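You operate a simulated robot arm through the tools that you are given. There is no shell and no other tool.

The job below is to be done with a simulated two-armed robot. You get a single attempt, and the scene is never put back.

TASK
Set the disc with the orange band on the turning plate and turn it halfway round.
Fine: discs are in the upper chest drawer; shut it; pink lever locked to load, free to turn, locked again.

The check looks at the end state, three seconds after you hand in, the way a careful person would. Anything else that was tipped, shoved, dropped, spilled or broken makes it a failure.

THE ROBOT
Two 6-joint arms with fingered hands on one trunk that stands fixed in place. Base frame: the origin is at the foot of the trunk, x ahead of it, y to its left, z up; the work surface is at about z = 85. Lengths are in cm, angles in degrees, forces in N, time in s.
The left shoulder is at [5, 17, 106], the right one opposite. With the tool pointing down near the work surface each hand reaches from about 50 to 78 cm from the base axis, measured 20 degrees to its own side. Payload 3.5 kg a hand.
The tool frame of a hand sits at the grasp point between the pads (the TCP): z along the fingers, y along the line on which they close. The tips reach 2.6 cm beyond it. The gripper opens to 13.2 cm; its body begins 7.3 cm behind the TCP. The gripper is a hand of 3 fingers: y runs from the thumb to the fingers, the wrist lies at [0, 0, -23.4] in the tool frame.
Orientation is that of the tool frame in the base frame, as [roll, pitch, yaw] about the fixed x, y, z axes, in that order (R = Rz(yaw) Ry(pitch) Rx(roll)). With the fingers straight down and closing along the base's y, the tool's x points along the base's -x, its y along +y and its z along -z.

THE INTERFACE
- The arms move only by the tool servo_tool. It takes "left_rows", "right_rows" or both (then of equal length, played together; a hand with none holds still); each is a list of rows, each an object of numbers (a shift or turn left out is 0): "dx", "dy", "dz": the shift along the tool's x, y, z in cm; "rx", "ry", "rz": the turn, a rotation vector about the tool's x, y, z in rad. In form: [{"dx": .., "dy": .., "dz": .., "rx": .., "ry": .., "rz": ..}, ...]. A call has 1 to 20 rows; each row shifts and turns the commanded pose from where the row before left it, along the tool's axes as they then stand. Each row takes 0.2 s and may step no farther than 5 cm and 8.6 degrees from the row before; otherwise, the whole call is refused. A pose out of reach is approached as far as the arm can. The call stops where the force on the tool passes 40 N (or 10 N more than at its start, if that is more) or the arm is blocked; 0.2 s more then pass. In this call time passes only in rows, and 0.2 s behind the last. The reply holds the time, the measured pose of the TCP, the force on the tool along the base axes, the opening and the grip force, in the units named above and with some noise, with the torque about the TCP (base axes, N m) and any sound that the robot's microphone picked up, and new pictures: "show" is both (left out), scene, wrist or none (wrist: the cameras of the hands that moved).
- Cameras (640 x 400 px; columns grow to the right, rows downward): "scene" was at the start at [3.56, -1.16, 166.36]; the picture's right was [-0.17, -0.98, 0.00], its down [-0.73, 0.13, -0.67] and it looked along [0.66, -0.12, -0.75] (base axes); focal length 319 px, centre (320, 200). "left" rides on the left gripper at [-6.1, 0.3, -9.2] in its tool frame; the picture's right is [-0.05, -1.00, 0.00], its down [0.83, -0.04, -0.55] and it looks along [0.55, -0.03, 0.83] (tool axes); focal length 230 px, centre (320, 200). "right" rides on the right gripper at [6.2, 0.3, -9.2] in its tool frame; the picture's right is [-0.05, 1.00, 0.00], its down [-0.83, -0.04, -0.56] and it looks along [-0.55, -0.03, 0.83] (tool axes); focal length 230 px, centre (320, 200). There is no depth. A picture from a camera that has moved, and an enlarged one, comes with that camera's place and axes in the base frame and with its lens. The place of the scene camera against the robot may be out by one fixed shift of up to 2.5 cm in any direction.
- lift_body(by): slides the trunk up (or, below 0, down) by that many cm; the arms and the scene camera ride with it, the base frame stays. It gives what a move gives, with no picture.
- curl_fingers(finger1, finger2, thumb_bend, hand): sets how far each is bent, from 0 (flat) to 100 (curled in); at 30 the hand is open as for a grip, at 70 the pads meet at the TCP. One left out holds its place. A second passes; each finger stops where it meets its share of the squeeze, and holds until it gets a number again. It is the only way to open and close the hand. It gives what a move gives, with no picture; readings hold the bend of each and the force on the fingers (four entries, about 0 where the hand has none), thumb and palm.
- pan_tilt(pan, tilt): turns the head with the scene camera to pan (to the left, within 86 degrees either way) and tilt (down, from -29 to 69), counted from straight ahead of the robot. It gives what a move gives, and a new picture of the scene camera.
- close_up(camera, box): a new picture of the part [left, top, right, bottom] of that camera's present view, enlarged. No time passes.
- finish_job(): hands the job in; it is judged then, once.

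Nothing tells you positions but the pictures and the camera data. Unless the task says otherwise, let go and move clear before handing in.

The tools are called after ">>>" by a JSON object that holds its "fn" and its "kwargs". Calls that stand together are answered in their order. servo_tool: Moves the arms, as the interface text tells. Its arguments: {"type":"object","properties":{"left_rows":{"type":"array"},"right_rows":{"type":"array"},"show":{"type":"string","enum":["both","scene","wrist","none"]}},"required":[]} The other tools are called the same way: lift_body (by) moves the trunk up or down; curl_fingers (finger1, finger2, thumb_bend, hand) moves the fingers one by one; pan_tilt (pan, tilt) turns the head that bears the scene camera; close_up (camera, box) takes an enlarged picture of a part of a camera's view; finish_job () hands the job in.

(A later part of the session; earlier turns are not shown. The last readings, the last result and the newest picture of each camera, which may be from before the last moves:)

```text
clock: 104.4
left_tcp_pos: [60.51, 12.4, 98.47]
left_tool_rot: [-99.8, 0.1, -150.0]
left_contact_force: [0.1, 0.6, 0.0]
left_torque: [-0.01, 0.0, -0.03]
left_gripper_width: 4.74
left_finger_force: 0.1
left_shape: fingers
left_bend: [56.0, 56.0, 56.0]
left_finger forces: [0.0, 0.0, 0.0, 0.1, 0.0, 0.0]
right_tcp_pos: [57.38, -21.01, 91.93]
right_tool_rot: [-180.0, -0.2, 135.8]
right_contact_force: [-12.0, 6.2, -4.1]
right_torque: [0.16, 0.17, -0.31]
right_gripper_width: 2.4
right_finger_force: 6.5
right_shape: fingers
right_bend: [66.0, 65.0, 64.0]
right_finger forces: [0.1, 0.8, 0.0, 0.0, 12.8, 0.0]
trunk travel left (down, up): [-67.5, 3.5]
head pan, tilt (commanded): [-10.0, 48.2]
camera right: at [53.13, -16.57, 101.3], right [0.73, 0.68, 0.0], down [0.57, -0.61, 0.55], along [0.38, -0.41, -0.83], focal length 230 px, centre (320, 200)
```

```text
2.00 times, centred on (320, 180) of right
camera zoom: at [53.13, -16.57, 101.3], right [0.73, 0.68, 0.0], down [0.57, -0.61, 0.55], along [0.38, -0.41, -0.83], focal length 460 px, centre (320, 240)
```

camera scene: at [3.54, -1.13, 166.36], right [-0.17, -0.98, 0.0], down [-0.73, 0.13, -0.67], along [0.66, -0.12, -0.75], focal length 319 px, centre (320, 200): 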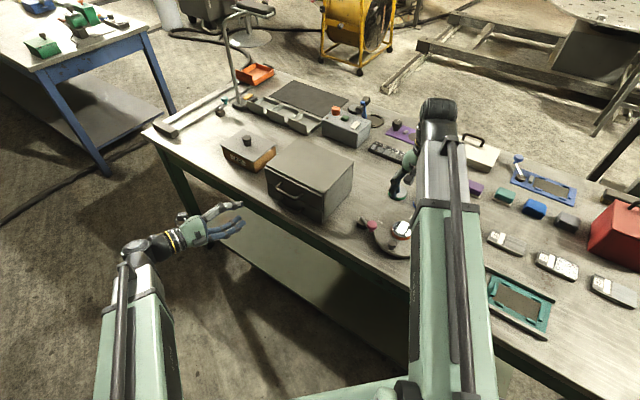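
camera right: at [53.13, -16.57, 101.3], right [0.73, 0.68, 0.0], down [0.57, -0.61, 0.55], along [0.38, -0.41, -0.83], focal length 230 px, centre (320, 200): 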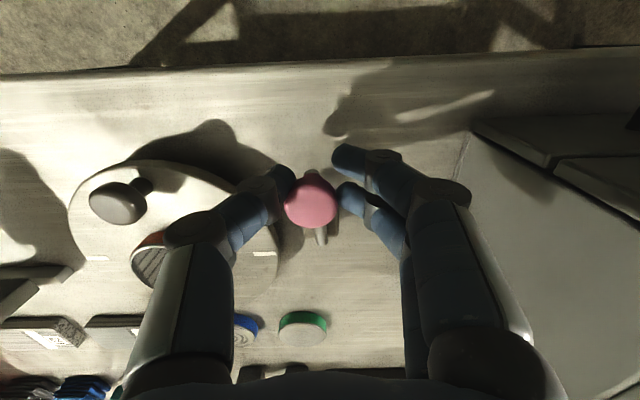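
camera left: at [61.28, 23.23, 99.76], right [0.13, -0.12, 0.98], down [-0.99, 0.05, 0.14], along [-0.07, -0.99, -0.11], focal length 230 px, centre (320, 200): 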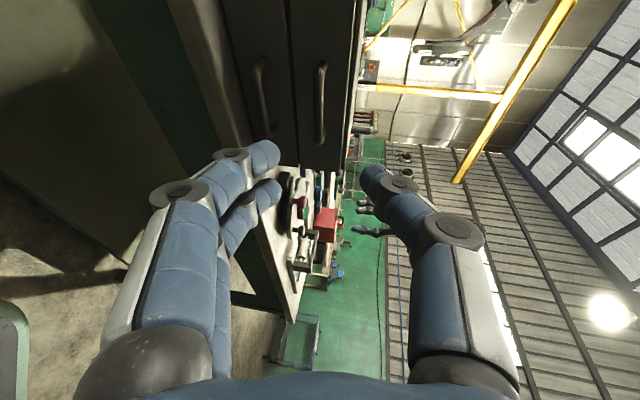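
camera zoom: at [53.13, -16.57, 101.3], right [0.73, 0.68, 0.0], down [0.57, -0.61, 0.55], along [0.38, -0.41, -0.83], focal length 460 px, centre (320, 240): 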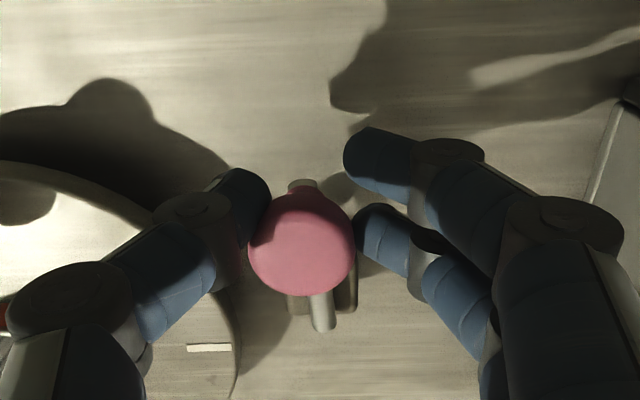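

The rod is back in its original free orientation, square to the bench edge. I'll open the hand and check.

>>> {"fn": "curl_fingers", "kwargs": {"hand": "right", "finger1": 50, "finger2": 50, "thumb_bend": 50}}

>>> {"fn": "servo_tool", "kwargs": {"right_rows": [{"dx": -0.4, "dz": -1}, {"dx": -0.4, "dz": -2}, {"dz": -3}, {"dz": -3}], "show": "wrist"}}

>>> {"fn": "close_up", "kwargs": {"camera": "right", "box": [140, 60, 420, 260]}}

```text
clock: 105.4
left_tcp_pos: [60.55, 12.32, 98.5]
left_tool_rot: [-99.8, 0.0, -150.1]
left_contact_force: [0.8, -0.1, -0.5]
left_torque: [0.02, 0.03, -0.01]
left_gripper_width: 4.73
left_finger_force: 0.0
left_shape: fingers
left_bend: [56.0, 56.0, 56.0]
left_finger forces: [0.0, 0.0, 0.1, 0.1, 0.0, 0.0]
right_tcp_pos: [57.46, -21.06, 92.02]
right_tool_rot: [-180.0, 0.1, 135.8]
right_contact_force: [-0.1, -0.2, 0.1]
right_torque: [0.02, -0.02, 0.0]
right_gripper_width: 6.7
right_finger_force: 0.1
right_shape: fingers
right_bend: [50.0, 50.0, 50.0]
right_finger forces: [0.0, 0.1, 0.0, 0.1, 0.0, 0.1]
trunk travel left (down, up): [-67.5, 3.5]
head pan, tilt (commanded): [-10.0, 48.2]
```

```text
clock: 106.4
left_tcp_pos: [60.62, 12.31, 98.52]
left_tool_rot: [-99.8, 0.1, -150.0]
left_contact_force: [0.3, -0.1, -0.8]
left_torque: [0.0, 0.0, 0.01]
left_gripper_width: 4.76
left_finger_force: 0.0
left_shape: fingers
left_bend: [56.0, 56.0, 56.0]
left_finger forces: [0.0, 0.0, 0.0, 0.1, 0.0, 0.0]
right_tcp_pos: [58.1, -21.61, 101.02]
right_tool_rot: [-179.9, 0.0, 135.8]
right_contact_force: [0.1, 0.2, 0.0]
right_torque: [-0.01, 0.05, 0.02]
right_gripper_width: 6.74
right_finger_force: 0.0
right_shape: fingers
right_bend: [50.0, 50.0, 50.0]
right_finger forces: [0.0, 0.0, 0.1, 0.1, 0.0, 0.0]
trunk travel left (down, up): [-67.5, 3.5]
head pan, tilt (commanded): [-10.0, 48.2]
camera right: at [53.93, -17.13, 110.3], right [0.73, 0.68, 0.0], down [0.57, -0.61, 0.55], along [0.38, -0.41, -0.83], focal length 230 px, centre (320, 200)
```

right: 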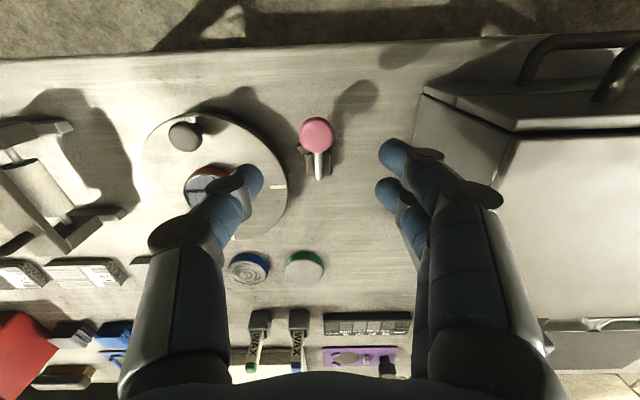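

```text
2.00 times, centred on (280, 160) of right
camera zoom: at [53.93, -17.13, 110.3], right [0.73, 0.68, 0.0], down [0.57, -0.61, 0.55], along [0.38, -0.41, -0.83], focal length 460 px, centre (400, 280)
```

zoom: 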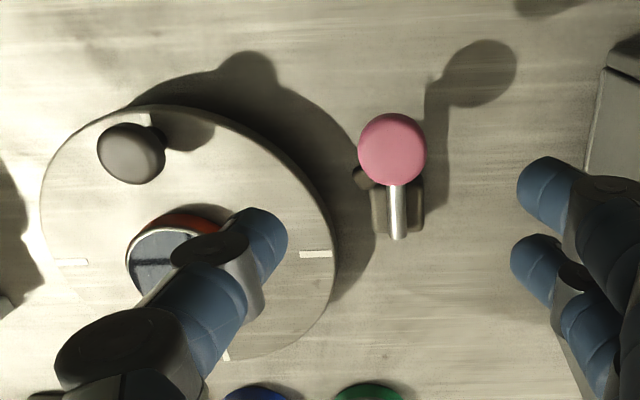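

The lever is free again (pad clear of the rim) and the plate hasn't moved. I'll close the right hand into a blunt pusher and bring it beside the plate's dark knob at ≈ [49.8, -30.0].

>>> {"fn": "curl_fingers", "kwargs": {"hand": "right", "finger1": 70, "finger2": 70, "thumb_bend": 70}}

>>> {"fn": "servo_tool", "kwargs": {"right_rows": [{"dy": -4.3}, {"dy": -4.3}, {"dy": -4.3}, {"dy": -4.3}], "show": "both"}}

>>> {"fn": "close_up", "kwargs": {"camera": "right", "box": [240, 60, 480, 260]}}

```text
clock: 107.4
left_tcp_pos: [60.66, 12.33, 98.4]
left_tool_rot: [-99.8, 0.0, -149.9]
left_contact_force: [-0.7, 0.2, 0.1]
left_torque: [-0.01, 0.05, -0.02]
left_gripper_width: 4.77
left_finger_force: 0.1
left_shape: fingers
left_bend: [56.0, 56.0, 56.0]
left_finger forces: [0.0, 0.1, 0.0, 0.0, 0.0, 0.0]
right_tcp_pos: [58.23, -21.47, 100.86]
right_tool_rot: [180.0, 0.0, 135.8]
right_contact_force: [0.2, -0.2, -0.5]
right_torque: [-0.03, 0.01, 0.0]
right_gripper_width: 0.64
right_finger_force: 0.0
right_shape: fingers
right_bend: [70.0, 70.0, 70.0]
right_finger forces: [0.0, 0.0, 0.0, 0.1, 0.0, 0.0]
trunk travel left (down, up): [-67.5, 3.5]
head pan, tilt (commanded): [-10.0, 48.2]
```

```text
clock: 108.4
left_tcp_pos: [60.52, 12.44, 98.49]
left_tool_rot: [-99.7, 0.1, -149.9]
left_contact_force: [-0.6, 0.3, 0.7]
left_torque: [0.02, -0.01, 0.0]
left_gripper_width: 4.75
left_finger_force: 0.1
left_shape: fingers
left_bend: [56.0, 56.0, 56.0]
left_finger forces: [0.0, 0.0, 0.1, 0.0, 0.1, 0.0]
right_tcp_pos: [46.11, -33.91, 101.04]
right_tool_rot: [-180.0, 0.0, 136.0]
right_contact_force: [0.8, -0.9, 1.2]
right_torque: [0.01, 0.02, 0.06]
right_gripper_width: 0.59
right_finger_force: 0.1
right_shape: fingers
right_bend: [70.0, 70.0, 70.0]
right_finger forces: [0.0, 0.0, 0.0, 0.0, 0.0, 0.0]
trunk travel left (down, up): [-67.5, 3.5]
head pan, tilt (commanded): [-10.0, 48.2]
camera scene: at [3.53, -1.19, 166.36], right [-0.17, -0.98, 0.0], down [-0.73, 0.13, -0.67], along [0.66, -0.12, -0.75], focal length 319 px, centre (320, 200)
camera right: at [41.89, -29.46, 110.31], right [0.73, 0.68, 0.0], down [0.57, -0.61, 0.55], along [0.38, -0.41, -0.83], focal length 230 px, centre (320, 200)
```

scene: 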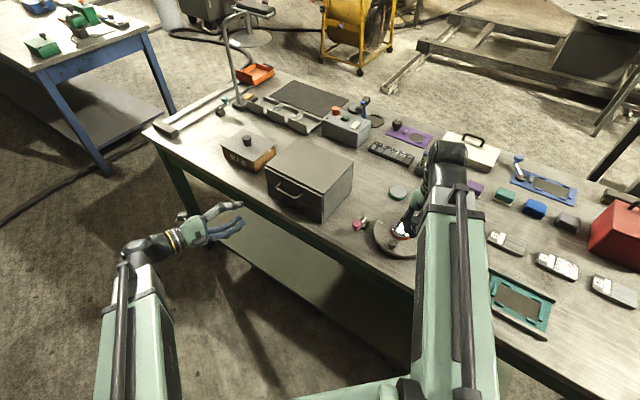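
right: 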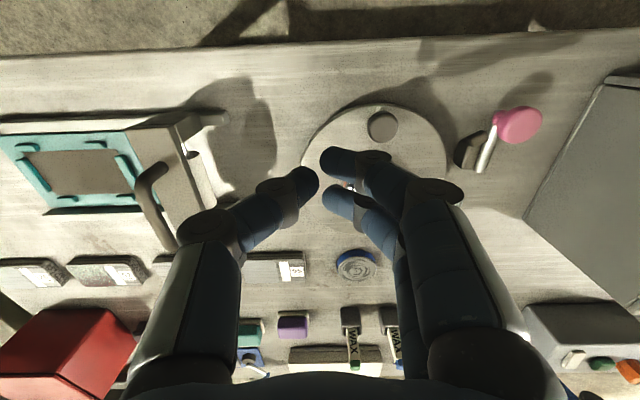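

```text
2.00 times, centred on (360, 160) of right
camera zoom: at [41.89, -29.46, 110.31], right [0.73, 0.68, 0.0], down [0.57, -0.61, 0.55], along [0.38, -0.41, -0.83], focal length 460 px, centre (240, 280)
```

zoom: 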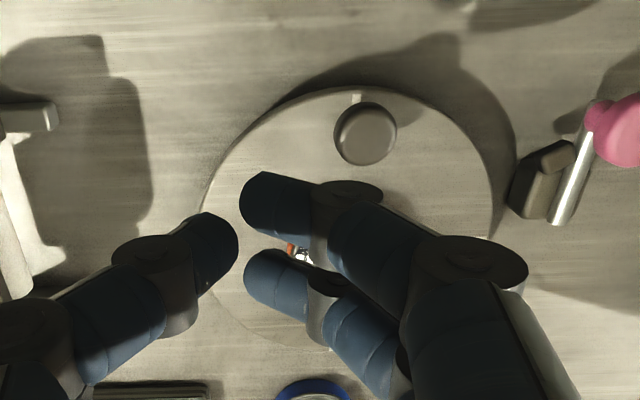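

>>> {"fn": "servo_tool", "kwargs": {"right_rows": [{"dx": 0.35, "dz": 3}, {"dz": 3}, {"dz": 2.8}], "show": "wrist"}}

>>> {"fn": "close_up", "kwargs": {"camera": "right", "box": [220, 60, 500, 260]}}

```text
clock: 109.2
left_tcp_pos: [60.7, 12.33, 98.45]
left_tool_rot: [-99.8, 0.0, -150.0]
left_contact_force: [0.2, 0.9, -0.4]
left_torque: [-0.02, -0.01, 0.01]
left_gripper_width: 4.75
left_finger_force: 0.1
left_shape: fingers
left_bend: [56.0, 56.0, 56.0]
left_finger forces: [0.0, 0.0, 0.0, 0.0, 0.1, 0.1]
right_tcp_pos: [45.75, -33.83, 92.14]
right_tool_rot: [-180.0, 0.1, 135.8]
right_contact_force: [-0.1, 0.5, -0.2]
right_torque: [-0.01, 0.01, -0.01]
right_gripper_width: 0.59
right_finger_force: 0.1
right_shape: fingers
right_bend: [70.0, 70.0, 70.0]
right_finger forces: [0.0, 0.0, 0.0, 0.1, 0.0, 0.1]
trunk travel left (down, up): [-67.5, 3.5]
head pan, tilt (commanded): [-10.0, 48.2]
camera right: at [41.59, -29.39, 101.52], right [0.73, 0.68, 0.0], down [0.57, -0.61, 0.55], along [0.38, -0.41, -0.83], focal length 230 px, centre (320, 200)
```

right: 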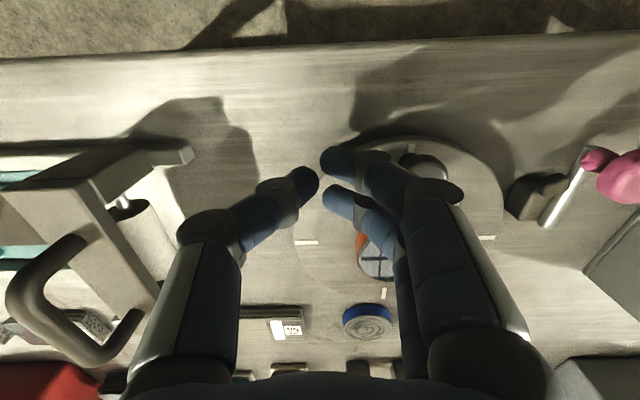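

```text
2.00 times, centred on (360, 160) of right
camera zoom: at [41.59, -29.39, 101.52], right [0.73, 0.68, 0.0], down [0.57, -0.61, 0.55], along [0.38, -0.41, -0.83], focal length 460 px, centre (240, 280)
```

zoom: 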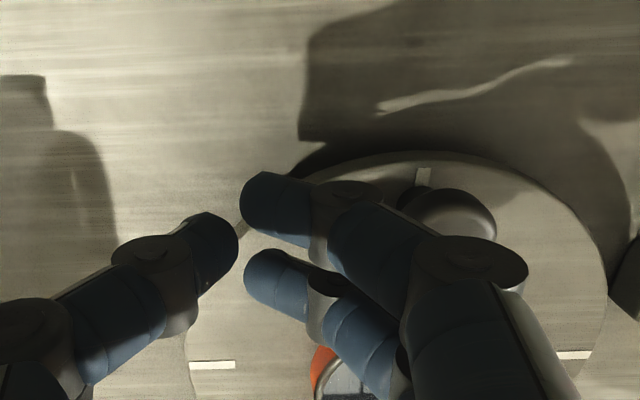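

With the fingers closed their backs slope too much to push the knob squarely. Turning the hand along with the plate would be better, so I'll rise and test how far the wrist can rotate.

>>> {"fn": "servo_tool", "kwargs": {"right_rows": [{"dz": -3}, {"dz": -4}, {"dz": -4}, {"dx": -3, "dy": 2}, {"dx": -3, "dy": 2}, {"rz": 0.145}, {"rz": 0.145}, {"rz": 0.145}, {"rz": 0.145}, {"rz": 0.145}, {"rz": 0.145}, {"rz": 0.145}, {"rz": 0.145}, {"rz": 0.145}, {"rz": 0.145}, {"rz": 0.145}], "show": "both"}}

```text
clock: 112.6
left_tcp_pos: [60.65, 12.37, 98.52]
left_tool_rot: [-99.8, 0.1, -150.0]
left_contact_force: [-0.9, 0.0, -0.7]
left_torque: [-0.02, 0.01, 0.0]
left_gripper_width: 4.76
left_finger_force: 0.0
left_shape: fingers
left_bend: [56.0, 56.0, 56.0]
left_finger forces: [0.0, 0.0, 0.0, 0.0, 0.0, 0.0]
right_tcp_pos: [53.03, -34.9, 103.15]
right_tool_rot: [180.0, -0.1, 44.2]
right_contact_force: [-0.3, 0.5, 0.2]
right_torque: [0.01, 0.0, -0.03]
right_gripper_width: 0.59
right_finger_force: 0.0
right_shape: fingers
right_bend: [70.0, 70.0, 70.0]
right_finger forces: [0.0, 0.0, 0.0, 0.0, 0.0, 0.0]
trunk travel left (down, up): [-67.5, 3.5]
head pan, tilt (commanded): [-10.0, 48.2]
camera scene: at [3.56, -1.16, 166.36], right [-0.17, -0.98, 0.0], down [-0.73, 0.13, -0.67], along [0.66, -0.12, -0.75], focal length 319 px, centre (320, 200)
camera right: at [57.51, -30.95, 112.49], right [0.66, -0.75, 0.0], down [-0.62, -0.55, 0.56], along [-0.42, -0.37, -0.83], focal length 230 px, centre (320, 200)
```

scene: 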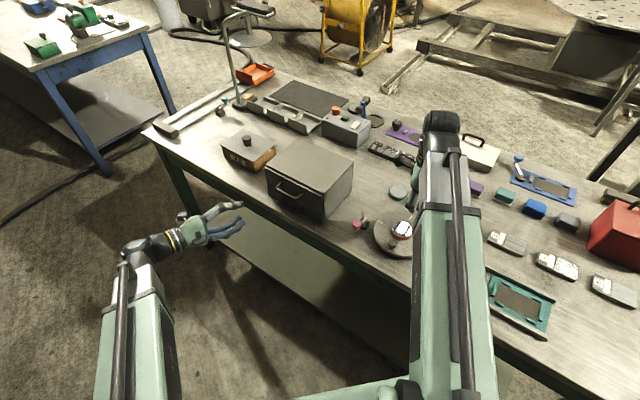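
right: 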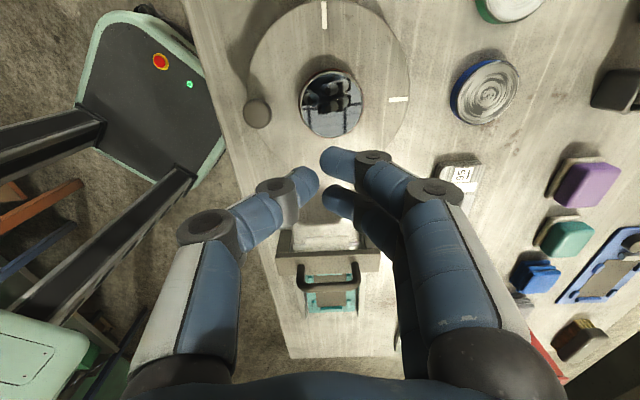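

>>> {"fn": "servo_tool", "kwargs": {"right_rows": [{"rz": 0.145}, {"rz": 0.145}, {"rz": 0.145}, {"rz": 0.145}, {"rz": 0.145}, {"rz": 0.145}, {"rz": 0.145}, {"rz": 0.145}], "show": "wrist"}}

```text
clock: 114.4
left_tcp_pos: [60.52, 12.39, 98.48]
left_tool_rot: [-99.8, 0.1, -150.0]
left_contact_force: [0.3, 0.2, 0.3]
left_torque: [-0.02, 0.03, 0.01]
left_gripper_width: 4.76
left_finger_force: 0.1
left_shape: fingers
left_bend: [56.0, 56.0, 56.0]
left_finger forces: [0.0, 0.0, 0.1, 0.1, 0.0, 0.1]
right_tcp_pos: [52.83, -35.08, 103.07]
right_tool_rot: [-180.0, 0.2, -22.3]
right_contact_force: [0.2, 0.3, 0.5]
right_torque: [0.01, -0.02, -0.02]
right_gripper_width: 0.59
right_finger_force: 0.1
right_shape: fingers
right_bend: [70.0, 70.0, 70.0]
right_finger forces: [0.0, 0.0, 0.0, 0.0, 0.0, 0.0]
trunk travel left (down, up): [-67.5, 3.5]
head pan, tilt (commanded): [-10.0, 48.2]
camera right: at [58.42, -37.67, 112.48], right [-0.43, -0.91, 0.0], down [-0.75, 0.35, 0.56], along [-0.5, 0.24, -0.83], focal length 230 px, centre (320, 200)
```

right: 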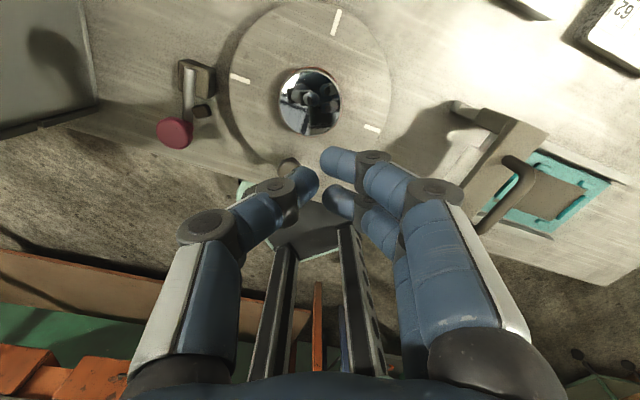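

The wrist turns well past what I need in this direction. I'll check the last 22° so the hand can rotate rigidly with the plate for the full half turn.

>>> {"fn": "servo_tool", "kwargs": {"right_rows": [{"rz": 0.14}, {"rz": 0.14}, {"rz": 0.14}, {"rz": 0.14}], "show": "wrist"}}

```text
clock: 115.4
left_tcp_pos: [60.65, 12.37, 98.53]
left_tool_rot: [-99.8, 0.1, -150.0]
left_contact_force: [0.4, -0.2, -0.1]
left_torque: [0.02, 0.0, 0.01]
left_gripper_width: 4.76
left_finger_force: 0.1
left_shape: fingers
left_bend: [56.0, 56.0, 56.0]
left_finger forces: [0.0, 0.0, 0.0, 0.0, 0.1, 0.1]
right_tcp_pos: [52.95, -35.05, 103.12]
right_tool_rot: [180.0, 0.0, -54.3]
right_contact_force: [-0.3, 0.8, 0.3]
right_torque: [0.0, 0.03, -0.01]
right_gripper_width: 0.6
right_finger_force: 0.1
right_shape: fingers
right_bend: [70.0, 70.0, 70.0]
right_finger forces: [0.0, 0.0, 0.0, 0.0, 0.0, 0.0]
trunk travel left (down, up): [-67.5, 3.5]
head pan, tilt (commanded): [-10.0, 48.2]
camera right: at [56.23, -40.22, 112.48], right [-0.84, -0.54, 0.0], down [-0.45, 0.7, 0.56], along [-0.3, 0.47, -0.83], focal length 230 px, centre (320, 200)
```

right: 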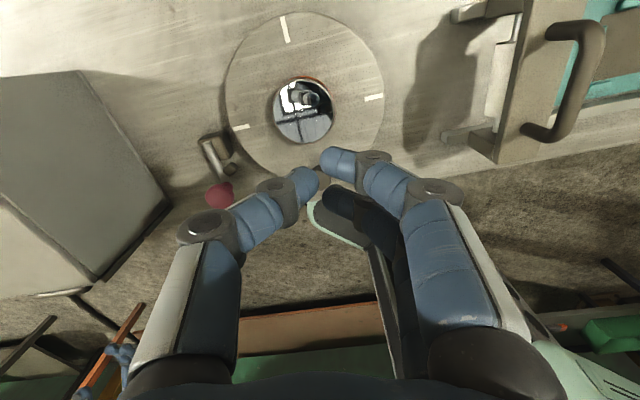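

Full rotation range confirmed. I'll turn the hand back to its starting yaw for the +y route (away from the frame fixture), then straddle the dark knob.

>>> {"fn": "servo_tool", "kwargs": {"right_rows": [{"rz": -0.145}, {"rz": -0.145}, {"rz": -0.145}, {"rz": -0.145}, {"rz": -0.145}, {"rz": -0.145}, {"rz": -0.145}, {"rz": -0.145}, {"rz": -0.145}, {"rz": -0.145}, {"rz": -0.145}, {"rz": -0.145}, {"rz": -0.145}, {"rz": -0.145}, {"rz": -0.145}, {"rz": -0.145}, {"rz": -0.145}, {"rz": -0.145}, {"rz": -0.145}, {"rz": -0.145}], "show": "none"}}

>>> {"fn": "servo_tool", "kwargs": {"right_rows": [{"rz": -0.139}, {"rz": -0.139}, {"rz": -0.139}], "show": "wrist"}}

>>> {"fn": "curl_fingers", "kwargs": {"hand": "right", "finger1": 54, "finger2": 54, "thumb_bend": 54}}

>>> {"fn": "close_up", "kwargs": {"camera": "right", "box": [200, 0, 440, 180]}}

```text
clock: 119.6
left_tcp_pos: [60.6, 12.33, 98.53]
left_tool_rot: [-99.8, 0.1, -150.0]
left_contact_force: [-0.2, 0.0, 0.2]
left_torque: [-0.03, -0.01, -0.02]
left_gripper_width: 4.77
left_finger_force: 0.1
left_shape: fingers
left_bend: [56.0, 56.0, 56.0]
left_finger forces: [0.0, 0.1, 0.1, 0.0, 0.0, 0.0]
right_tcp_pos: [52.82, -34.95, 103.16]
right_tool_rot: [180.0, -0.1, 112.2]
right_contact_force: [-0.1, 0.6, 0.4]
right_torque: [0.03, -0.04, -0.02]
right_gripper_width: 0.6
right_finger_force: 0.1
right_shape: fingers
right_bend: [70.0, 70.0, 70.0]
right_finger forces: [0.1, 0.1, 0.0, 0.0, 0.0, 0.0]
trunk travel left (down, up): [-67.5, 3.5]
head pan, tilt (commanded): [-10.0, 48.2]
```

```text
clock: 120.4
left_tcp_pos: [60.6, 12.31, 98.45]
left_tool_rot: [-99.7, 0.1, -150.1]
left_contact_force: [-0.2, 0.5, 0.8]
left_torque: [-0.01, 0.0, 0.02]
left_gripper_width: 4.75
left_finger_force: 0.1
left_shape: fingers
left_bend: [56.0, 56.0, 56.0]
left_finger forces: [0.1, 0.1, 0.1, 0.0, 0.0, 0.0]
right_tcp_pos: [52.82, -35.13, 103.13]
right_tool_rot: [180.0, 0.0, 136.1]
right_contact_force: [0.0, -0.4, -0.2]
right_torque: [0.0, -0.01, 0.0]
right_gripper_width: 0.6
right_finger_force: 0.1
right_shape: fingers
right_bend: [70.0, 70.0, 70.0]
right_finger forces: [0.0, 0.1, 0.0, 0.1, 0.0, 0.1]
trunk travel left (down, up): [-67.5, 3.5]
head pan, tilt (commanded): [-10.0, 48.2]
camera right: at [48.64, -30.57, 112.48], right [0.73, 0.68, 0.0], down [0.57, -0.61, 0.55], along [0.38, -0.41, -0.83], focal length 230 px, centre (320, 200)
```

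right: 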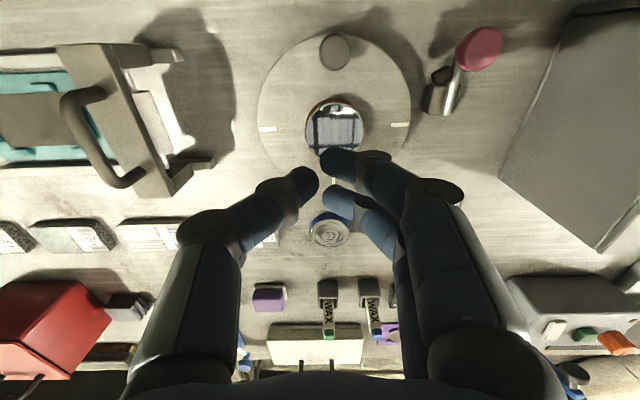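

```text
clock: 121.4
left_tcp_pos: [60.74, 12.28, 98.52]
left_tool_rot: [-99.8, 0.0, -149.9]
left_contact_force: [-0.2, 0.0, 0.1]
left_torque: [0.02, -0.03, -0.02]
left_gripper_width: 4.75
left_finger_force: 0.0
left_shape: fingers
left_bend: [56.0, 56.0, 56.0]
left_finger forces: [0.0, 0.0, 0.0, 0.0, 0.0, 0.1]
right_tcp_pos: [52.91, -35.09, 103.15]
right_tool_rot: [179.9, 0.0, 135.8]
right_contact_force: [0.3, -0.3, -0.6]
right_torque: [0.02, 0.0, -0.01]
right_gripper_width: 5.39
right_finger_force: 0.0
right_shape: fingers
right_bend: [54.0, 54.0, 54.0]
right_finger forces: [0.1, 0.0, 0.1, 0.1, 0.1, 0.0]
trunk travel left (down, up): [-67.5, 3.5]
head pan, tilt (commanded): [-10.0, 48.2]
```

```text
2.22 times, centred on (320, 90) of right
camera zoom: at [48.65, -30.56, 112.48], right [0.73, 0.68, 0.0], down [0.57, -0.61, 0.55], along [0.38, -0.41, -0.83], focal length 511 px, centre (320, 444)
```

zoom: 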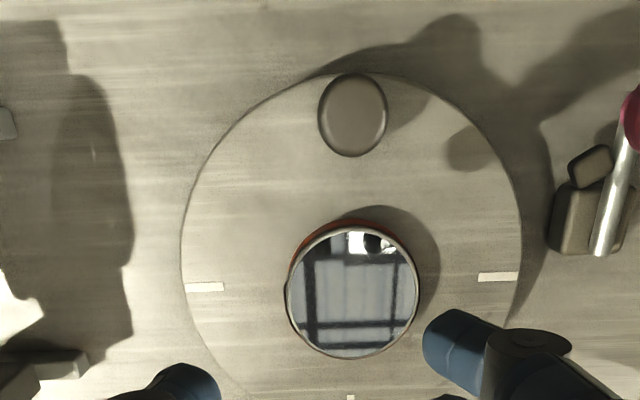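

>>> {"fn": "servo_tool", "kwargs": {"right_rows": [{"dx": 2.9, "dy": 0.67}, {"dx": 2.97, "dy": 0.67}, {"dz": 3}, {"dz": 3}, {"dz": 2}], "show": "wrist"}}

>>> {"fn": "close_up", "kwargs": {"camera": "right", "box": [200, 60, 440, 240]}}

```text
clock: 122.6
left_tcp_pos: [60.52, 12.22, 98.48]
left_tool_rot: [-99.9, 0.0, -150.0]
left_contact_force: [-0.7, -0.5, -0.4]
left_torque: [0.03, 0.0, 0.02]
left_gripper_width: 4.78
left_finger_force: 0.0
left_shape: fingers
left_bend: [56.0, 56.0, 56.0]
left_finger forces: [0.1, 0.1, 0.0, 0.1, 0.0, 0.0]
right_tcp_pos: [49.55, -30.3, 95.15]
right_tool_rot: [179.9, 0.0, 135.8]
right_contact_force: [0.3, 0.0, -0.7]
right_torque: [-0.05, 0.0, -0.01]
right_gripper_width: 5.39
right_finger_force: 0.1
right_shape: fingers
right_bend: [54.0, 54.0, 54.0]
right_finger forces: [0.0, 0.0, 0.0, 0.0, 0.0, 0.0]
trunk travel left (down, up): [-67.5, 3.5]
head pan, tilt (commanded): [-10.0, 48.2]
camera right: at [45.33, -25.74, 104.48], right [0.73, 0.68, 0.0], down [0.57, -0.61, 0.55], along [0.38, -0.41, -0.83], focal length 230 px, centre (320, 200)
```

right: 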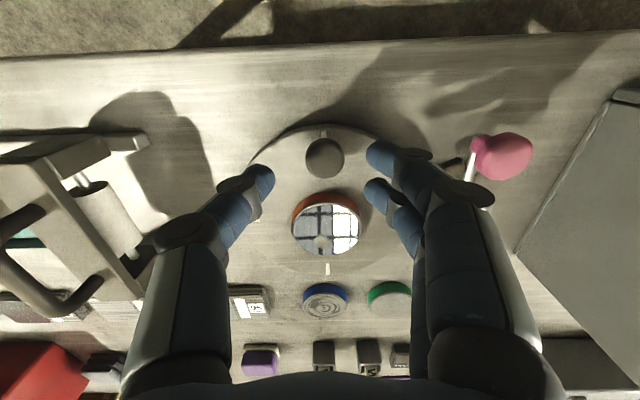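

```text
2.22 times, centred on (320, 150) of right
camera zoom: at [45.33, -25.74, 104.48], right [0.73, 0.68, 0.0], down [0.57, -0.61, 0.55], along [0.38, -0.41, -0.83], focal length 511 px, centre (320, 311)
```

zoom: 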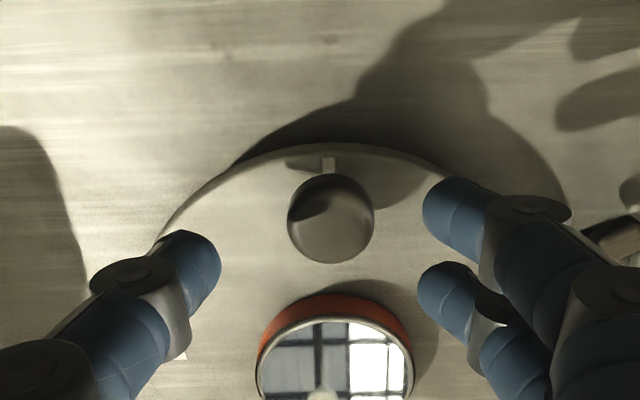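

>>> {"fn": "servo_tool", "kwargs": {"right_rows": [{"dx": 0.4, "dy": 0.2, "dz": 1}, {"dz": 1.2}, {"dz": 0.9}], "show": "none"}}

>>> {"fn": "curl_fingers", "kwargs": {"hand": "right", "finger1": 62, "finger2": 62, "thumb_bend": 62}}

>>> {"fn": "close_up", "kwargs": {"camera": "right", "box": [200, 80, 440, 260]}}

```text
clock: 123.4
left_tcp_pos: [60.77, 12.27, 98.43]
left_tool_rot: [-99.8, 0.0, -150.0]
left_contact_force: [0.3, -0.7, -0.2]
left_torque: [0.03, 0.0, 0.01]
left_gripper_width: 4.76
left_finger_force: 0.1
left_shape: fingers
left_bend: [56.0, 56.0, 56.0]
left_finger forces: [0.0, 0.1, 0.1, 0.1, 0.0, 0.0]
right_tcp_pos: [49.23, -29.69, 92.0]
right_tool_rot: [179.9, 0.0, 136.0]
right_contact_force: [0.6, -0.1, -0.4]
right_torque: [0.01, 0.0, 0.0]
right_gripper_width: 5.38
right_finger_force: 0.1
right_shape: fingers
right_bend: [54.0, 54.0, 54.0]
right_finger forces: [0.1, 0.0, 0.0, 0.0, 0.1, 0.0]
trunk travel left (down, up): [-67.5, 3.5]
head pan, tilt (commanded): [-10.0, 48.2]
```

```text
clock: 124.4
left_tcp_pos: [60.5, 12.22, 98.42]
left_tool_rot: [-99.8, 0.1, -149.9]
left_contact_force: [-0.3, 0.8, 0.1]
left_torque: [-0.04, 0.01, 0.0]
left_gripper_width: 4.77
left_finger_force: 0.0
left_shape: fingers
left_bend: [56.0, 56.0, 56.0]
left_finger forces: [0.0, 0.0, 0.1, 0.1, 0.0, 0.1]
right_tcp_pos: [49.21, -29.63, 92.0]
right_tool_rot: [-180.0, -0.2, 136.0]
right_contact_force: [-0.2, 0.1, 0.4]
right_torque: [0.0, -0.01, 0.0]
right_gripper_width: 2.92
right_finger_force: 0.1
right_shape: fingers
right_bend: [62.0, 62.0, 62.0]
right_finger forces: [0.1, 0.0, 0.0, 0.1, 0.1, 0.0]
trunk travel left (down, up): [-67.5, 3.5]
head pan, tilt (commanded): [-10.0, 48.2]
```

```text
2.22 times, centred on (320, 170) of right
camera zoom: at [45.14, -25.18, 101.38], right [0.73, 0.68, 0.0], down [0.57, -0.61, 0.55], along [0.38, -0.41, -0.83], focal length 511 px, centre (320, 267)
```

zoom: 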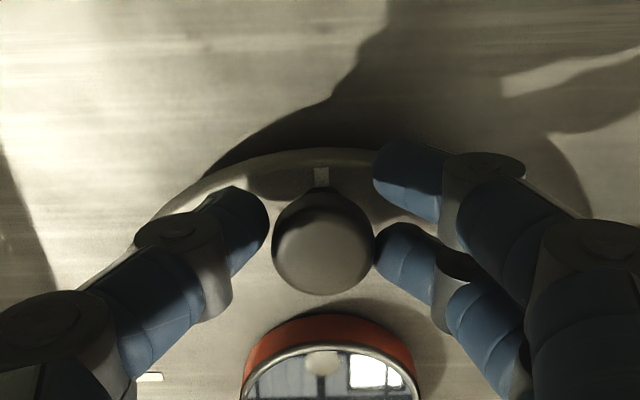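

>>> {"fn": "curl_fingers", "kwargs": {"hand": "right", "finger1": 67, "finger2": 67, "thumb_bend": 67}}

>>> {"fn": "close_up", "kwargs": {"camera": "right", "box": [200, 80, 440, 260]}}

```text
clock: 125.4
left_tcp_pos: [60.51, 12.34, 98.45]
left_tool_rot: [-99.7, 0.0, -150.1]
left_contact_force: [0.3, -0.2, 1.0]
left_torque: [0.01, 0.02, -0.01]
left_gripper_width: 4.79
left_finger_force: 0.0
left_shape: fingers
left_bend: [56.0, 56.0, 56.0]
left_finger forces: [0.0, 0.0, 0.1, 0.1, 0.0, 0.0]
right_tcp_pos: [49.26, -29.65, 91.98]
right_tool_rot: [-180.0, -0.2, 135.8]
right_contact_force: [-0.2, -0.5, -1.0]
right_torque: [0.0, 0.01, 0.0]
right_gripper_width: 1.86
right_finger_force: 3.5
right_shape: fingers
right_bend: [67.0, 63.0, 65.0]
right_finger forces: [0.0, 3.4, 0.1, 0.0, 3.2, 0.1]
trunk travel left (down, up): [-67.5, 3.5]
head pan, tilt (commanded): [-10.0, 48.2]
```

```text
2.22 times, centred on (320, 170) of right
camera zoom: at [45.14, -25.18, 101.37], right [0.73, 0.68, 0.0], down [0.57, -0.61, 0.55], along [0.38, -0.41, -0.83], focal length 511 px, centre (320, 267)
```

zoom: 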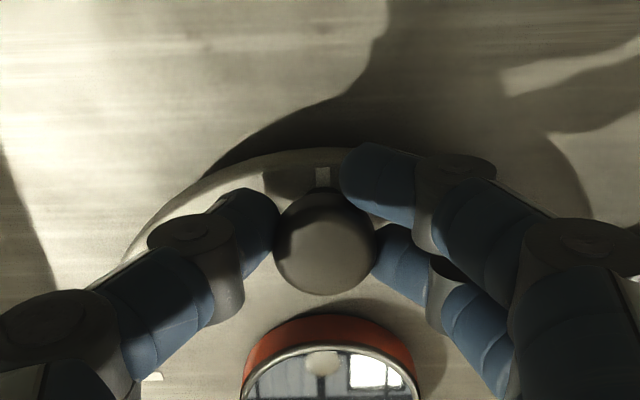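

>>> {"fn": "curl_fingers", "kwargs": {"hand": "right", "finger1": 61, "finger2": 61, "thumb_bend": 61}}

>>> {"fn": "servo_tool", "kwargs": {"right_rows": [{"dx": -0.5}], "show": "none"}}

>>> {"fn": "curl_fingers", "kwargs": {"hand": "right", "finger1": 67, "finger2": 67, "thumb_bend": 67}}

>>> {"fn": "close_up", "kwargs": {"camera": "right", "box": [200, 80, 440, 260]}}

```text
clock: 126.4
left_tcp_pos: [60.6, 12.35, 98.5]
left_tool_rot: [-99.8, 0.1, -150.0]
left_contact_force: [-0.5, -1.0, 1.3]
left_torque: [-0.02, 0.03, 0.0]
left_gripper_width: 4.76
left_finger_force: 0.0
left_shape: fingers
left_bend: [56.0, 56.0, 56.0]
left_finger forces: [0.0, 0.0, 0.0, 0.1, 0.0, 0.1]
right_tcp_pos: [49.41, -29.53, 91.95]
right_tool_rot: [-179.9, 0.0, 135.9]
right_contact_force: [0.6, 0.2, -0.1]
right_torque: [-0.03, 0.0, 0.04]
right_gripper_width: 3.13
right_finger_force: 0.1
right_shape: fingers
right_bend: [61.0, 61.0, 61.0]
right_finger forces: [0.0, 0.1, 0.0, 0.1, 0.0, 0.0]
trunk travel left (down, up): [-67.5, 3.5]
head pan, tilt (commanded): [-10.0, 48.2]
```

```text
clock: 126.8
left_tcp_pos: [60.57, 12.4, 98.43]
left_tool_rot: [-99.8, 0.0, -150.1]
left_contact_force: [-1.3, -0.5, 0.0]
left_torque: [0.01, 0.02, -0.02]
left_gripper_width: 4.77
left_finger_force: 0.0
left_shape: fingers
left_bend: [56.0, 56.0, 56.0]
left_finger forces: [0.1, 0.0, 0.0, 0.0, 0.0, 0.0]
right_tcp_pos: [49.68, -29.99, 92.0]
right_tool_rot: [-180.0, -0.2, 135.9]
right_contact_force: [0.0, 1.0, -0.4]
right_torque: [0.02, 0.0, -0.02]
right_gripper_width: 3.1
right_finger_force: 0.1
right_shape: fingers
right_bend: [61.0, 61.0, 61.0]
right_finger forces: [0.1, 0.0, 0.0, 0.1, 0.0, 0.0]
trunk travel left (down, up): [-67.5, 3.5]
head pan, tilt (commanded): [-10.0, 48.2]
```

```text
clock: 127.8
left_tcp_pos: [60.67, 12.43, 98.48]
left_tool_rot: [-99.8, 0.1, -149.9]
left_contact_force: [0.5, -0.4, -0.9]
left_torque: [0.03, 0.03, -0.01]
left_gripper_width: 4.73
left_finger_force: 0.1
left_shape: fingers
left_bend: [56.0, 56.0, 56.0]
left_finger forces: [0.0, 0.1, 0.1, 0.0, 0.0, 0.0]
right_tcp_pos: [49.65, -29.96, 91.96]
right_tool_rot: [-180.0, 0.0, 135.9]
right_contact_force: [0.2, -1.2, -0.8]
right_torque: [0.02, 0.0, 0.01]
right_gripper_width: 2.22
right_finger_force: 3.7
right_shape: fingers
right_bend: [64.0, 64.0, 65.0]
right_finger forces: [1.6, 2.0, 0.0, 0.1, 3.9, 0.0]
trunk travel left (down, up): [-67.5, 3.5]
head pan, tilt (commanded): [-10.0, 48.2]
```

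```text
2.22 times, centred on (320, 170) of right
camera zoom: at [45.52, -25.54, 101.36], right [0.73, 0.68, 0.0], down [0.57, -0.61, 0.55], along [0.38, -0.41, -0.83], focal length 511 px, centre (320, 267)
```

zoom: 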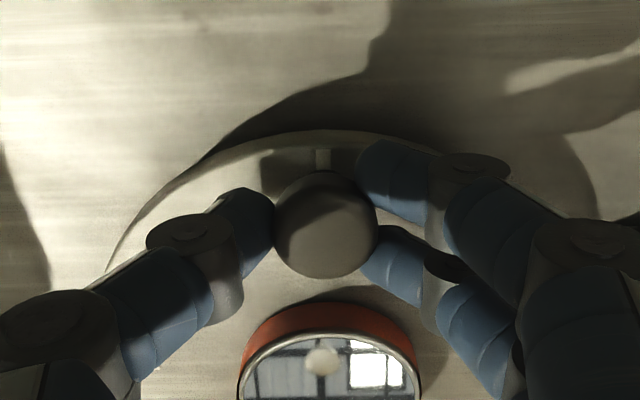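

Both fingers and thumb now cradle the knob. I'll turn the plate with a rigid rotation about its centre (radius ≈ 6.65 cm), starting with a small test stroke.

>>> {"fn": "servo_tool", "kwargs": {"right_rows": [{"dx": -0.01, "dy": 0.348, "rz": 0.0524}, {"dx": -0.02, "dy": 0.464, "rz": 0.0698}, {"dx": -0.036, "dy": 0.695, "rz": 0.1047}], "show": "wrist"}}

>>> {"fn": "close_up", "kwargs": {"camera": "right", "box": [180, 60, 460, 280]}}

```text
clock: 128.6
left_tcp_pos: [60.66, 12.43, 98.43]
left_tool_rot: [-99.9, 0.0, -150.1]
left_contact_force: [-0.5, 0.7, -0.1]
left_torque: [-0.01, 0.0, -0.01]
left_gripper_width: 4.76
left_finger_force: 0.1
left_shape: fingers
left_bend: [56.0, 56.0, 56.0]
left_finger forces: [0.0, 0.0, 0.0, 0.1, 0.0, 0.1]
right_tcp_pos: [51.1, -29.07, 92.17]
right_tool_rot: [-179.9, 0.1, 122.9]
right_contact_force: [-0.4, -0.2, -1.8]
right_torque: [-0.03, 0.01, -0.05]
right_gripper_width: 2.24
right_finger_force: 3.8
right_shape: fingers
right_bend: [65.0, 64.0, 65.0]
right_finger forces: [1.6, 2.2, 0.0, 0.0, 4.0, 0.0]
trunk travel left (down, up): [-67.5, 3.5]
head pan, tilt (commanded): [-10.0, 48.2]
camera right: at [47.9, -23.71, 101.38], right [0.87, 0.5, 0.0], down [0.42, -0.72, 0.55], along [0.28, -0.48, -0.83], focal length 230 px, centre (320, 200)
```

right: 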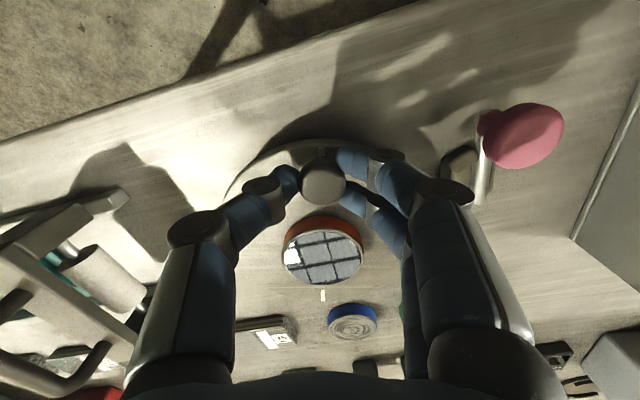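

```text
1.82 times, centred on (320, 170) of right
camera zoom: at [47.9, -23.71, 101.38], right [0.87, 0.5, 0.0], down [0.42, -0.72, 0.55], along [0.28, -0.48, -0.83], focal length 418 px, centre (320, 254)
```

zoom: 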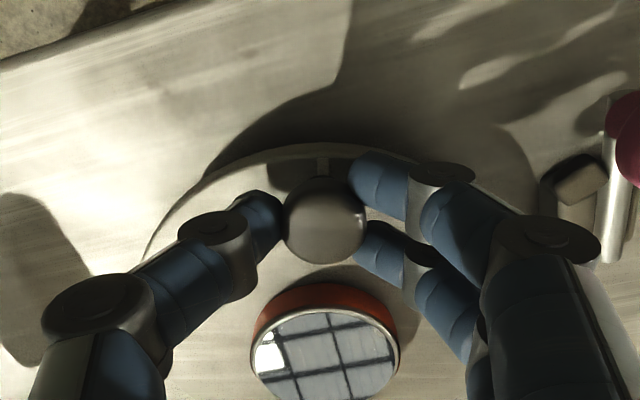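

The plate turns freely with almost no force. I'll continue in stages.

>>> {"fn": "servo_tool", "kwargs": {"right_rows": [{"dx": -0.036, "dy": 0.695, "rz": 0.1047}, {"dx": -0.036, "dy": 0.695, "rz": 0.1047}, {"dx": -0.036, "dy": 0.695, "rz": 0.1047}, {"dx": -0.036, "dy": 0.695, "rz": 0.1047}, {"dx": -0.036, "dy": 0.695, "rz": 0.1047}, {"dx": -0.036, "dy": 0.695, "rz": 0.1047}, {"dx": -0.036, "dy": 0.695, "rz": 0.1047}], "show": "wrist"}}

>>> {"fn": "close_up", "kwargs": {"camera": "right", "box": [180, 60, 460, 280]}}

```text
clock: 130.2
left_tcp_pos: [60.56, 12.38, 98.5]
left_tool_rot: [-99.8, 0.2, -150.0]
left_contact_force: [0.5, 0.9, 0.0]
left_torque: [0.01, 0.0, 0.02]
left_gripper_width: 4.75
left_finger_force: 0.0
left_shape: fingers
left_bend: [56.0, 56.0, 56.0]
left_finger forces: [0.0, 0.0, 0.0, 0.0, 0.0, 0.1]
right_tcp_pos: [55.6, -28.06, 92.02]
right_tool_rot: [-180.0, 0.0, 80.8]
right_contact_force: [-0.6, -3.8, -0.9]
right_torque: [-0.1, 0.02, -0.01]
right_gripper_width: 2.19
right_finger_force: 4.0
right_shape: fingers
right_bend: [65.0, 64.0, 65.0]
right_finger forces: [1.3, 3.4, 0.0, 0.0, 3.7, 0.0]
trunk travel left (down, up): [-67.5, 3.5]
head pan, tilt (commanded): [-10.0, 48.2]
camera right: at [56.91, -22.06, 101.37], right [0.98, -0.21, 0.0], down [-0.17, -0.81, 0.56], along [-0.12, -0.54, -0.83], focal length 230 px, centre (320, 200)
```

right: 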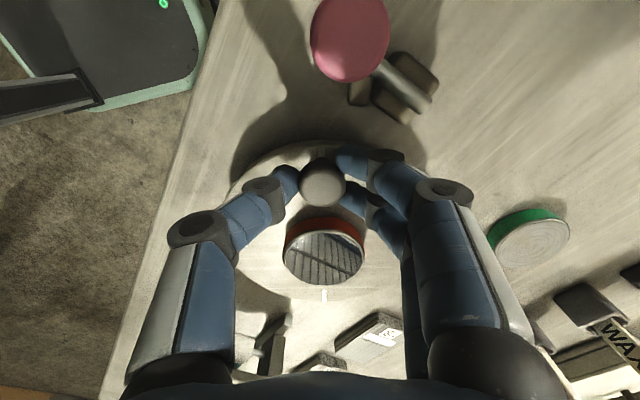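

```text
1.82 times, centred on (320, 170) of right
camera zoom: at [56.91, -22.06, 101.37], right [0.98, -0.21, 0.0], down [-0.17, -0.81, 0.56], along [-0.12, -0.54, -0.83], focal length 418 px, centre (320, 254)
```

zoom: 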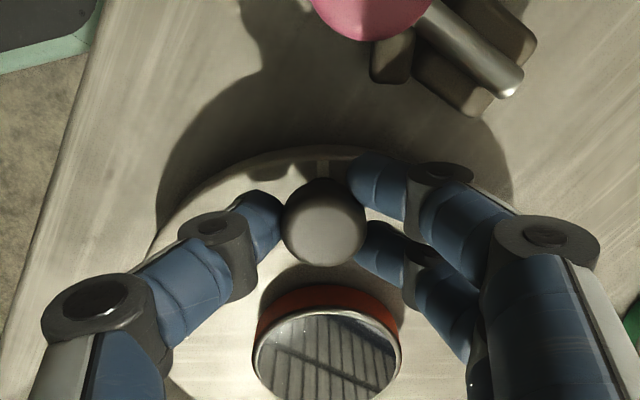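

>>> {"fn": "servo_tool", "kwargs": {"right_rows": [{"dx": -0.08, "dy": 0.695, "rz": 0.1047}, {"dx": -0.08, "dy": 0.695, "rz": 0.1047}, {"dx": -0.07, "dy": 0.695, "rz": 0.1047}, {"dx": -0.06, "dy": 0.695, "rz": 0.1047}, {"dx": -0.05, "dy": 0.695, "rz": 0.1047}, {"dx": -0.036, "dy": 0.695, "rz": 0.1047}, {"dx": -0.036, "dy": 0.695, "rz": 0.1047}], "show": "wrist"}}

>>> {"fn": "close_up", "kwargs": {"camera": "right", "box": [180, 60, 460, 280]}}

```text
clock: 131.8
left_tcp_pos: [60.63, 12.44, 98.46]
left_tool_rot: [-99.7, 0.1, -150.1]
left_contact_force: [0.5, 0.7, -0.4]
left_torque: [0.03, -0.02, 0.06]
left_gripper_width: 4.77
left_finger_force: 0.1
left_shape: fingers
left_bend: [56.0, 56.0, 56.0]
left_finger forces: [0.0, 0.0, 0.1, 0.1, 0.1, 0.1]
right_tcp_pos: [59.66, -30.61, 92.05]
right_tool_rot: [179.9, 0.0, 38.9]
right_contact_force: [5.0, 3.7, -2.7]
right_torque: [0.06, -0.1, 0.04]
right_gripper_width: 2.15
right_finger_force: 5.0
right_shape: fingers
right_bend: [65.0, 64.0, 65.0]
right_finger forces: [4.1, 1.6, 0.1, 0.1, 3.6, 0.0]
trunk travel left (down, up): [-67.5, 3.5]
head pan, tilt (commanded): [-10.0, 48.2]
camera right: at [64.58, -26.99, 101.39], right [0.59, -0.81, 0.0], down [-0.67, -0.49, 0.56], along [-0.45, -0.33, -0.83], focal length 230 px, centre (320, 200)
```

right: 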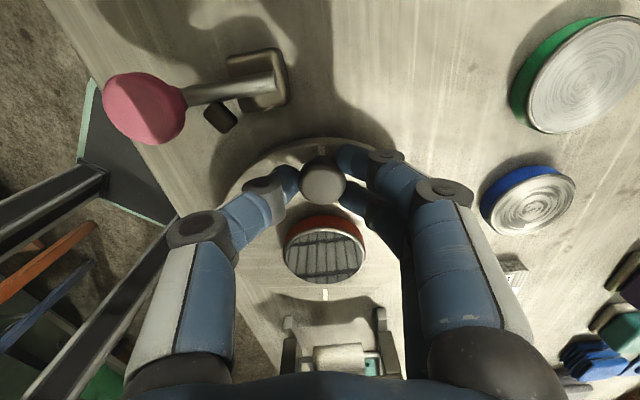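

```text
1.82 times, centred on (320, 170) of right
camera zoom: at [64.58, -26.99, 101.39], right [0.59, -0.81, 0.0], down [-0.67, -0.49, 0.56], along [-0.45, -0.33, -0.83], focal length 418 px, centre (320, 254)
```

zoom: 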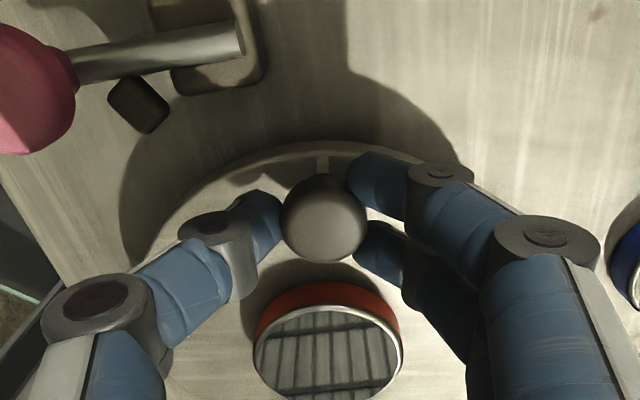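

>>> {"fn": "servo_tool", "kwargs": {"right_rows": [{"dx": 0.03, "dy": 0.695, "rz": 0.1047}, {"dx": 0.03, "dy": 0.695, "rz": 0.1047}, {"dx": 0.0, "dy": 0.695, "rz": 0.1047}, {"dx": -0.02, "dy": 0.695, "rz": 0.1047}, {"dx": -0.036, "dy": 0.695, "rz": 0.1047}, {"dx": -0.036, "dy": 0.695, "rz": 0.1047}], "show": "wrist"}}

>>> {"fn": "close_up", "kwargs": {"camera": "right", "box": [180, 60, 460, 280]}}

```text
clock: 133.2
left_tcp_pos: [60.66, 12.42, 98.35]
left_tool_rot: [-99.8, 0.1, -149.9]
left_contact_force: [0.3, 0.9, -0.9]
left_torque: [0.0, 0.01, -0.04]
left_gripper_width: 4.73
left_finger_force: 0.1
left_shape: fingers
left_bend: [56.0, 56.0, 56.0]
left_finger forces: [0.0, 0.1, 0.0, 0.0, 0.0, 0.0]
right_tcp_pos: [61.21, -34.17, 92.06]
right_tool_rot: [-179.9, 0.1, 2.8]
right_contact_force: [-3.9, 0.2, 0.8]
right_torque: [0.0, 0.06, -0.02]
right_gripper_width: 2.16
right_finger_force: 3.9
right_shape: fingers
right_bend: [65.0, 64.0, 65.0]
right_finger forces: [1.6, 3.5, 0.1, 0.0, 3.7, 0.1]
trunk travel left (down, up): [-67.5, 3.5]
head pan, tilt (commanded): [-10.0, 48.2]
camera right: at [67.32, -34.32, 101.36], right [0.0, -1.0, 0.0], down [-0.83, 0.0, 0.56], along [-0.56, 0.0, -0.83], focal length 230 px, centre (320, 200)
```

right: 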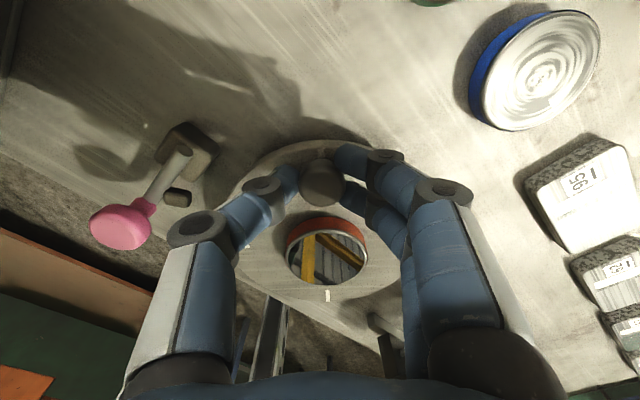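

```text
1.82 times, centred on (320, 170) of right
camera zoom: at [67.32, -34.32, 101.36], right [0.0, -1.0, 0.0], down [-0.83, 0.0, 0.56], along [-0.56, 0.0, -0.83], focal length 418 px, centre (320, 254)
```

zoom: 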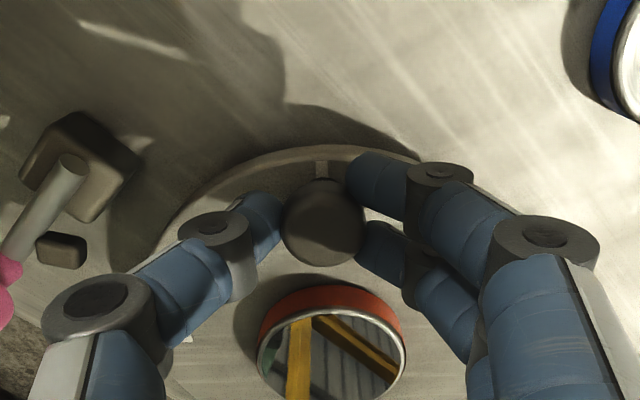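

>>> {"fn": "servo_tool", "kwargs": {"right_rows": [{"dx": -0.07, "dy": 0.695, "rz": 0.1047}, {"dx": -0.07, "dy": 0.695, "rz": 0.1047}, {"dx": -0.05, "dy": 0.695, "rz": 0.1047}, {"dx": -0.036, "dy": 0.695, "rz": 0.1047}, {"dx": -0.036, "dy": 0.695, "rz": 0.1047}, {"dx": -0.036, "dy": 0.695, "rz": 0.1047}], "show": "wrist"}}

>>> {"fn": "close_up", "kwargs": {"camera": "right", "box": [180, 60, 460, 320]}}

```text
clock: 134.6
left_tcp_pos: [60.66, 12.27, 98.47]
left_tool_rot: [-99.8, 0.1, -149.9]
left_contact_force: [0.1, -0.5, -0.4]
left_torque: [-0.01, 0.01, -0.01]
left_gripper_width: 4.72
left_finger_force: 0.1
left_shape: fingers
left_bend: [56.0, 56.0, 56.0]
left_finger forces: [0.0, 0.0, 0.1, 0.0, 0.0, 0.0]
right_tcp_pos: [60.09, -38.19, 92.07]
right_tool_rot: [180.0, 0.0, -33.0]
right_contact_force: [3.4, -1.8, -1.9]
right_torque: [-0.04, -0.1, 0.01]
right_gripper_width: 2.2
right_finger_force: 4.4
right_shape: fingers
right_bend: [65.0, 64.0, 65.0]
right_finger forces: [3.7, 1.9, 0.1, 0.0, 3.7, 0.1]
trunk travel left (down, up): [-67.5, 3.5]
head pan, tilt (commanded): [-10.0, 48.2]
camera right: at [65.0, -41.9, 101.41], right [-0.59, -0.81, 0.0], down [-0.67, 0.49, 0.56], along [-0.45, 0.33, -0.83], focal length 230 px, centre (320, 200)
```

right: 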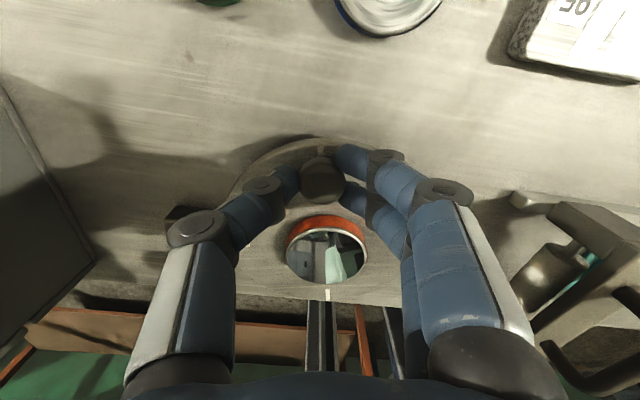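

```text
1.54 times, centred on (320, 190) of right
camera zoom: at [65.0, -41.9, 101.41], right [-0.59, -0.81, 0.0], down [-0.67, 0.49, 0.56], along [-0.45, 0.33, -0.83], focal length 354 px, centre (320, 215)
```

zoom: 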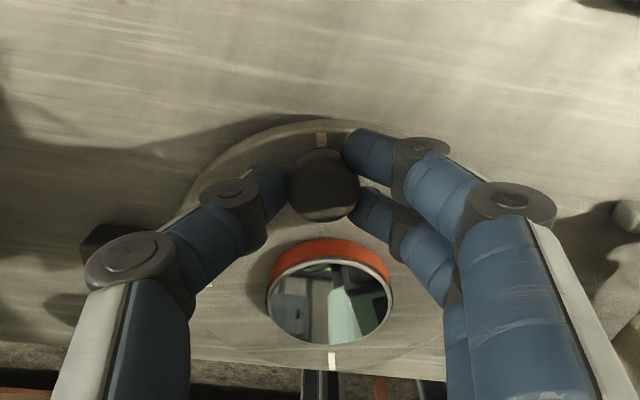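

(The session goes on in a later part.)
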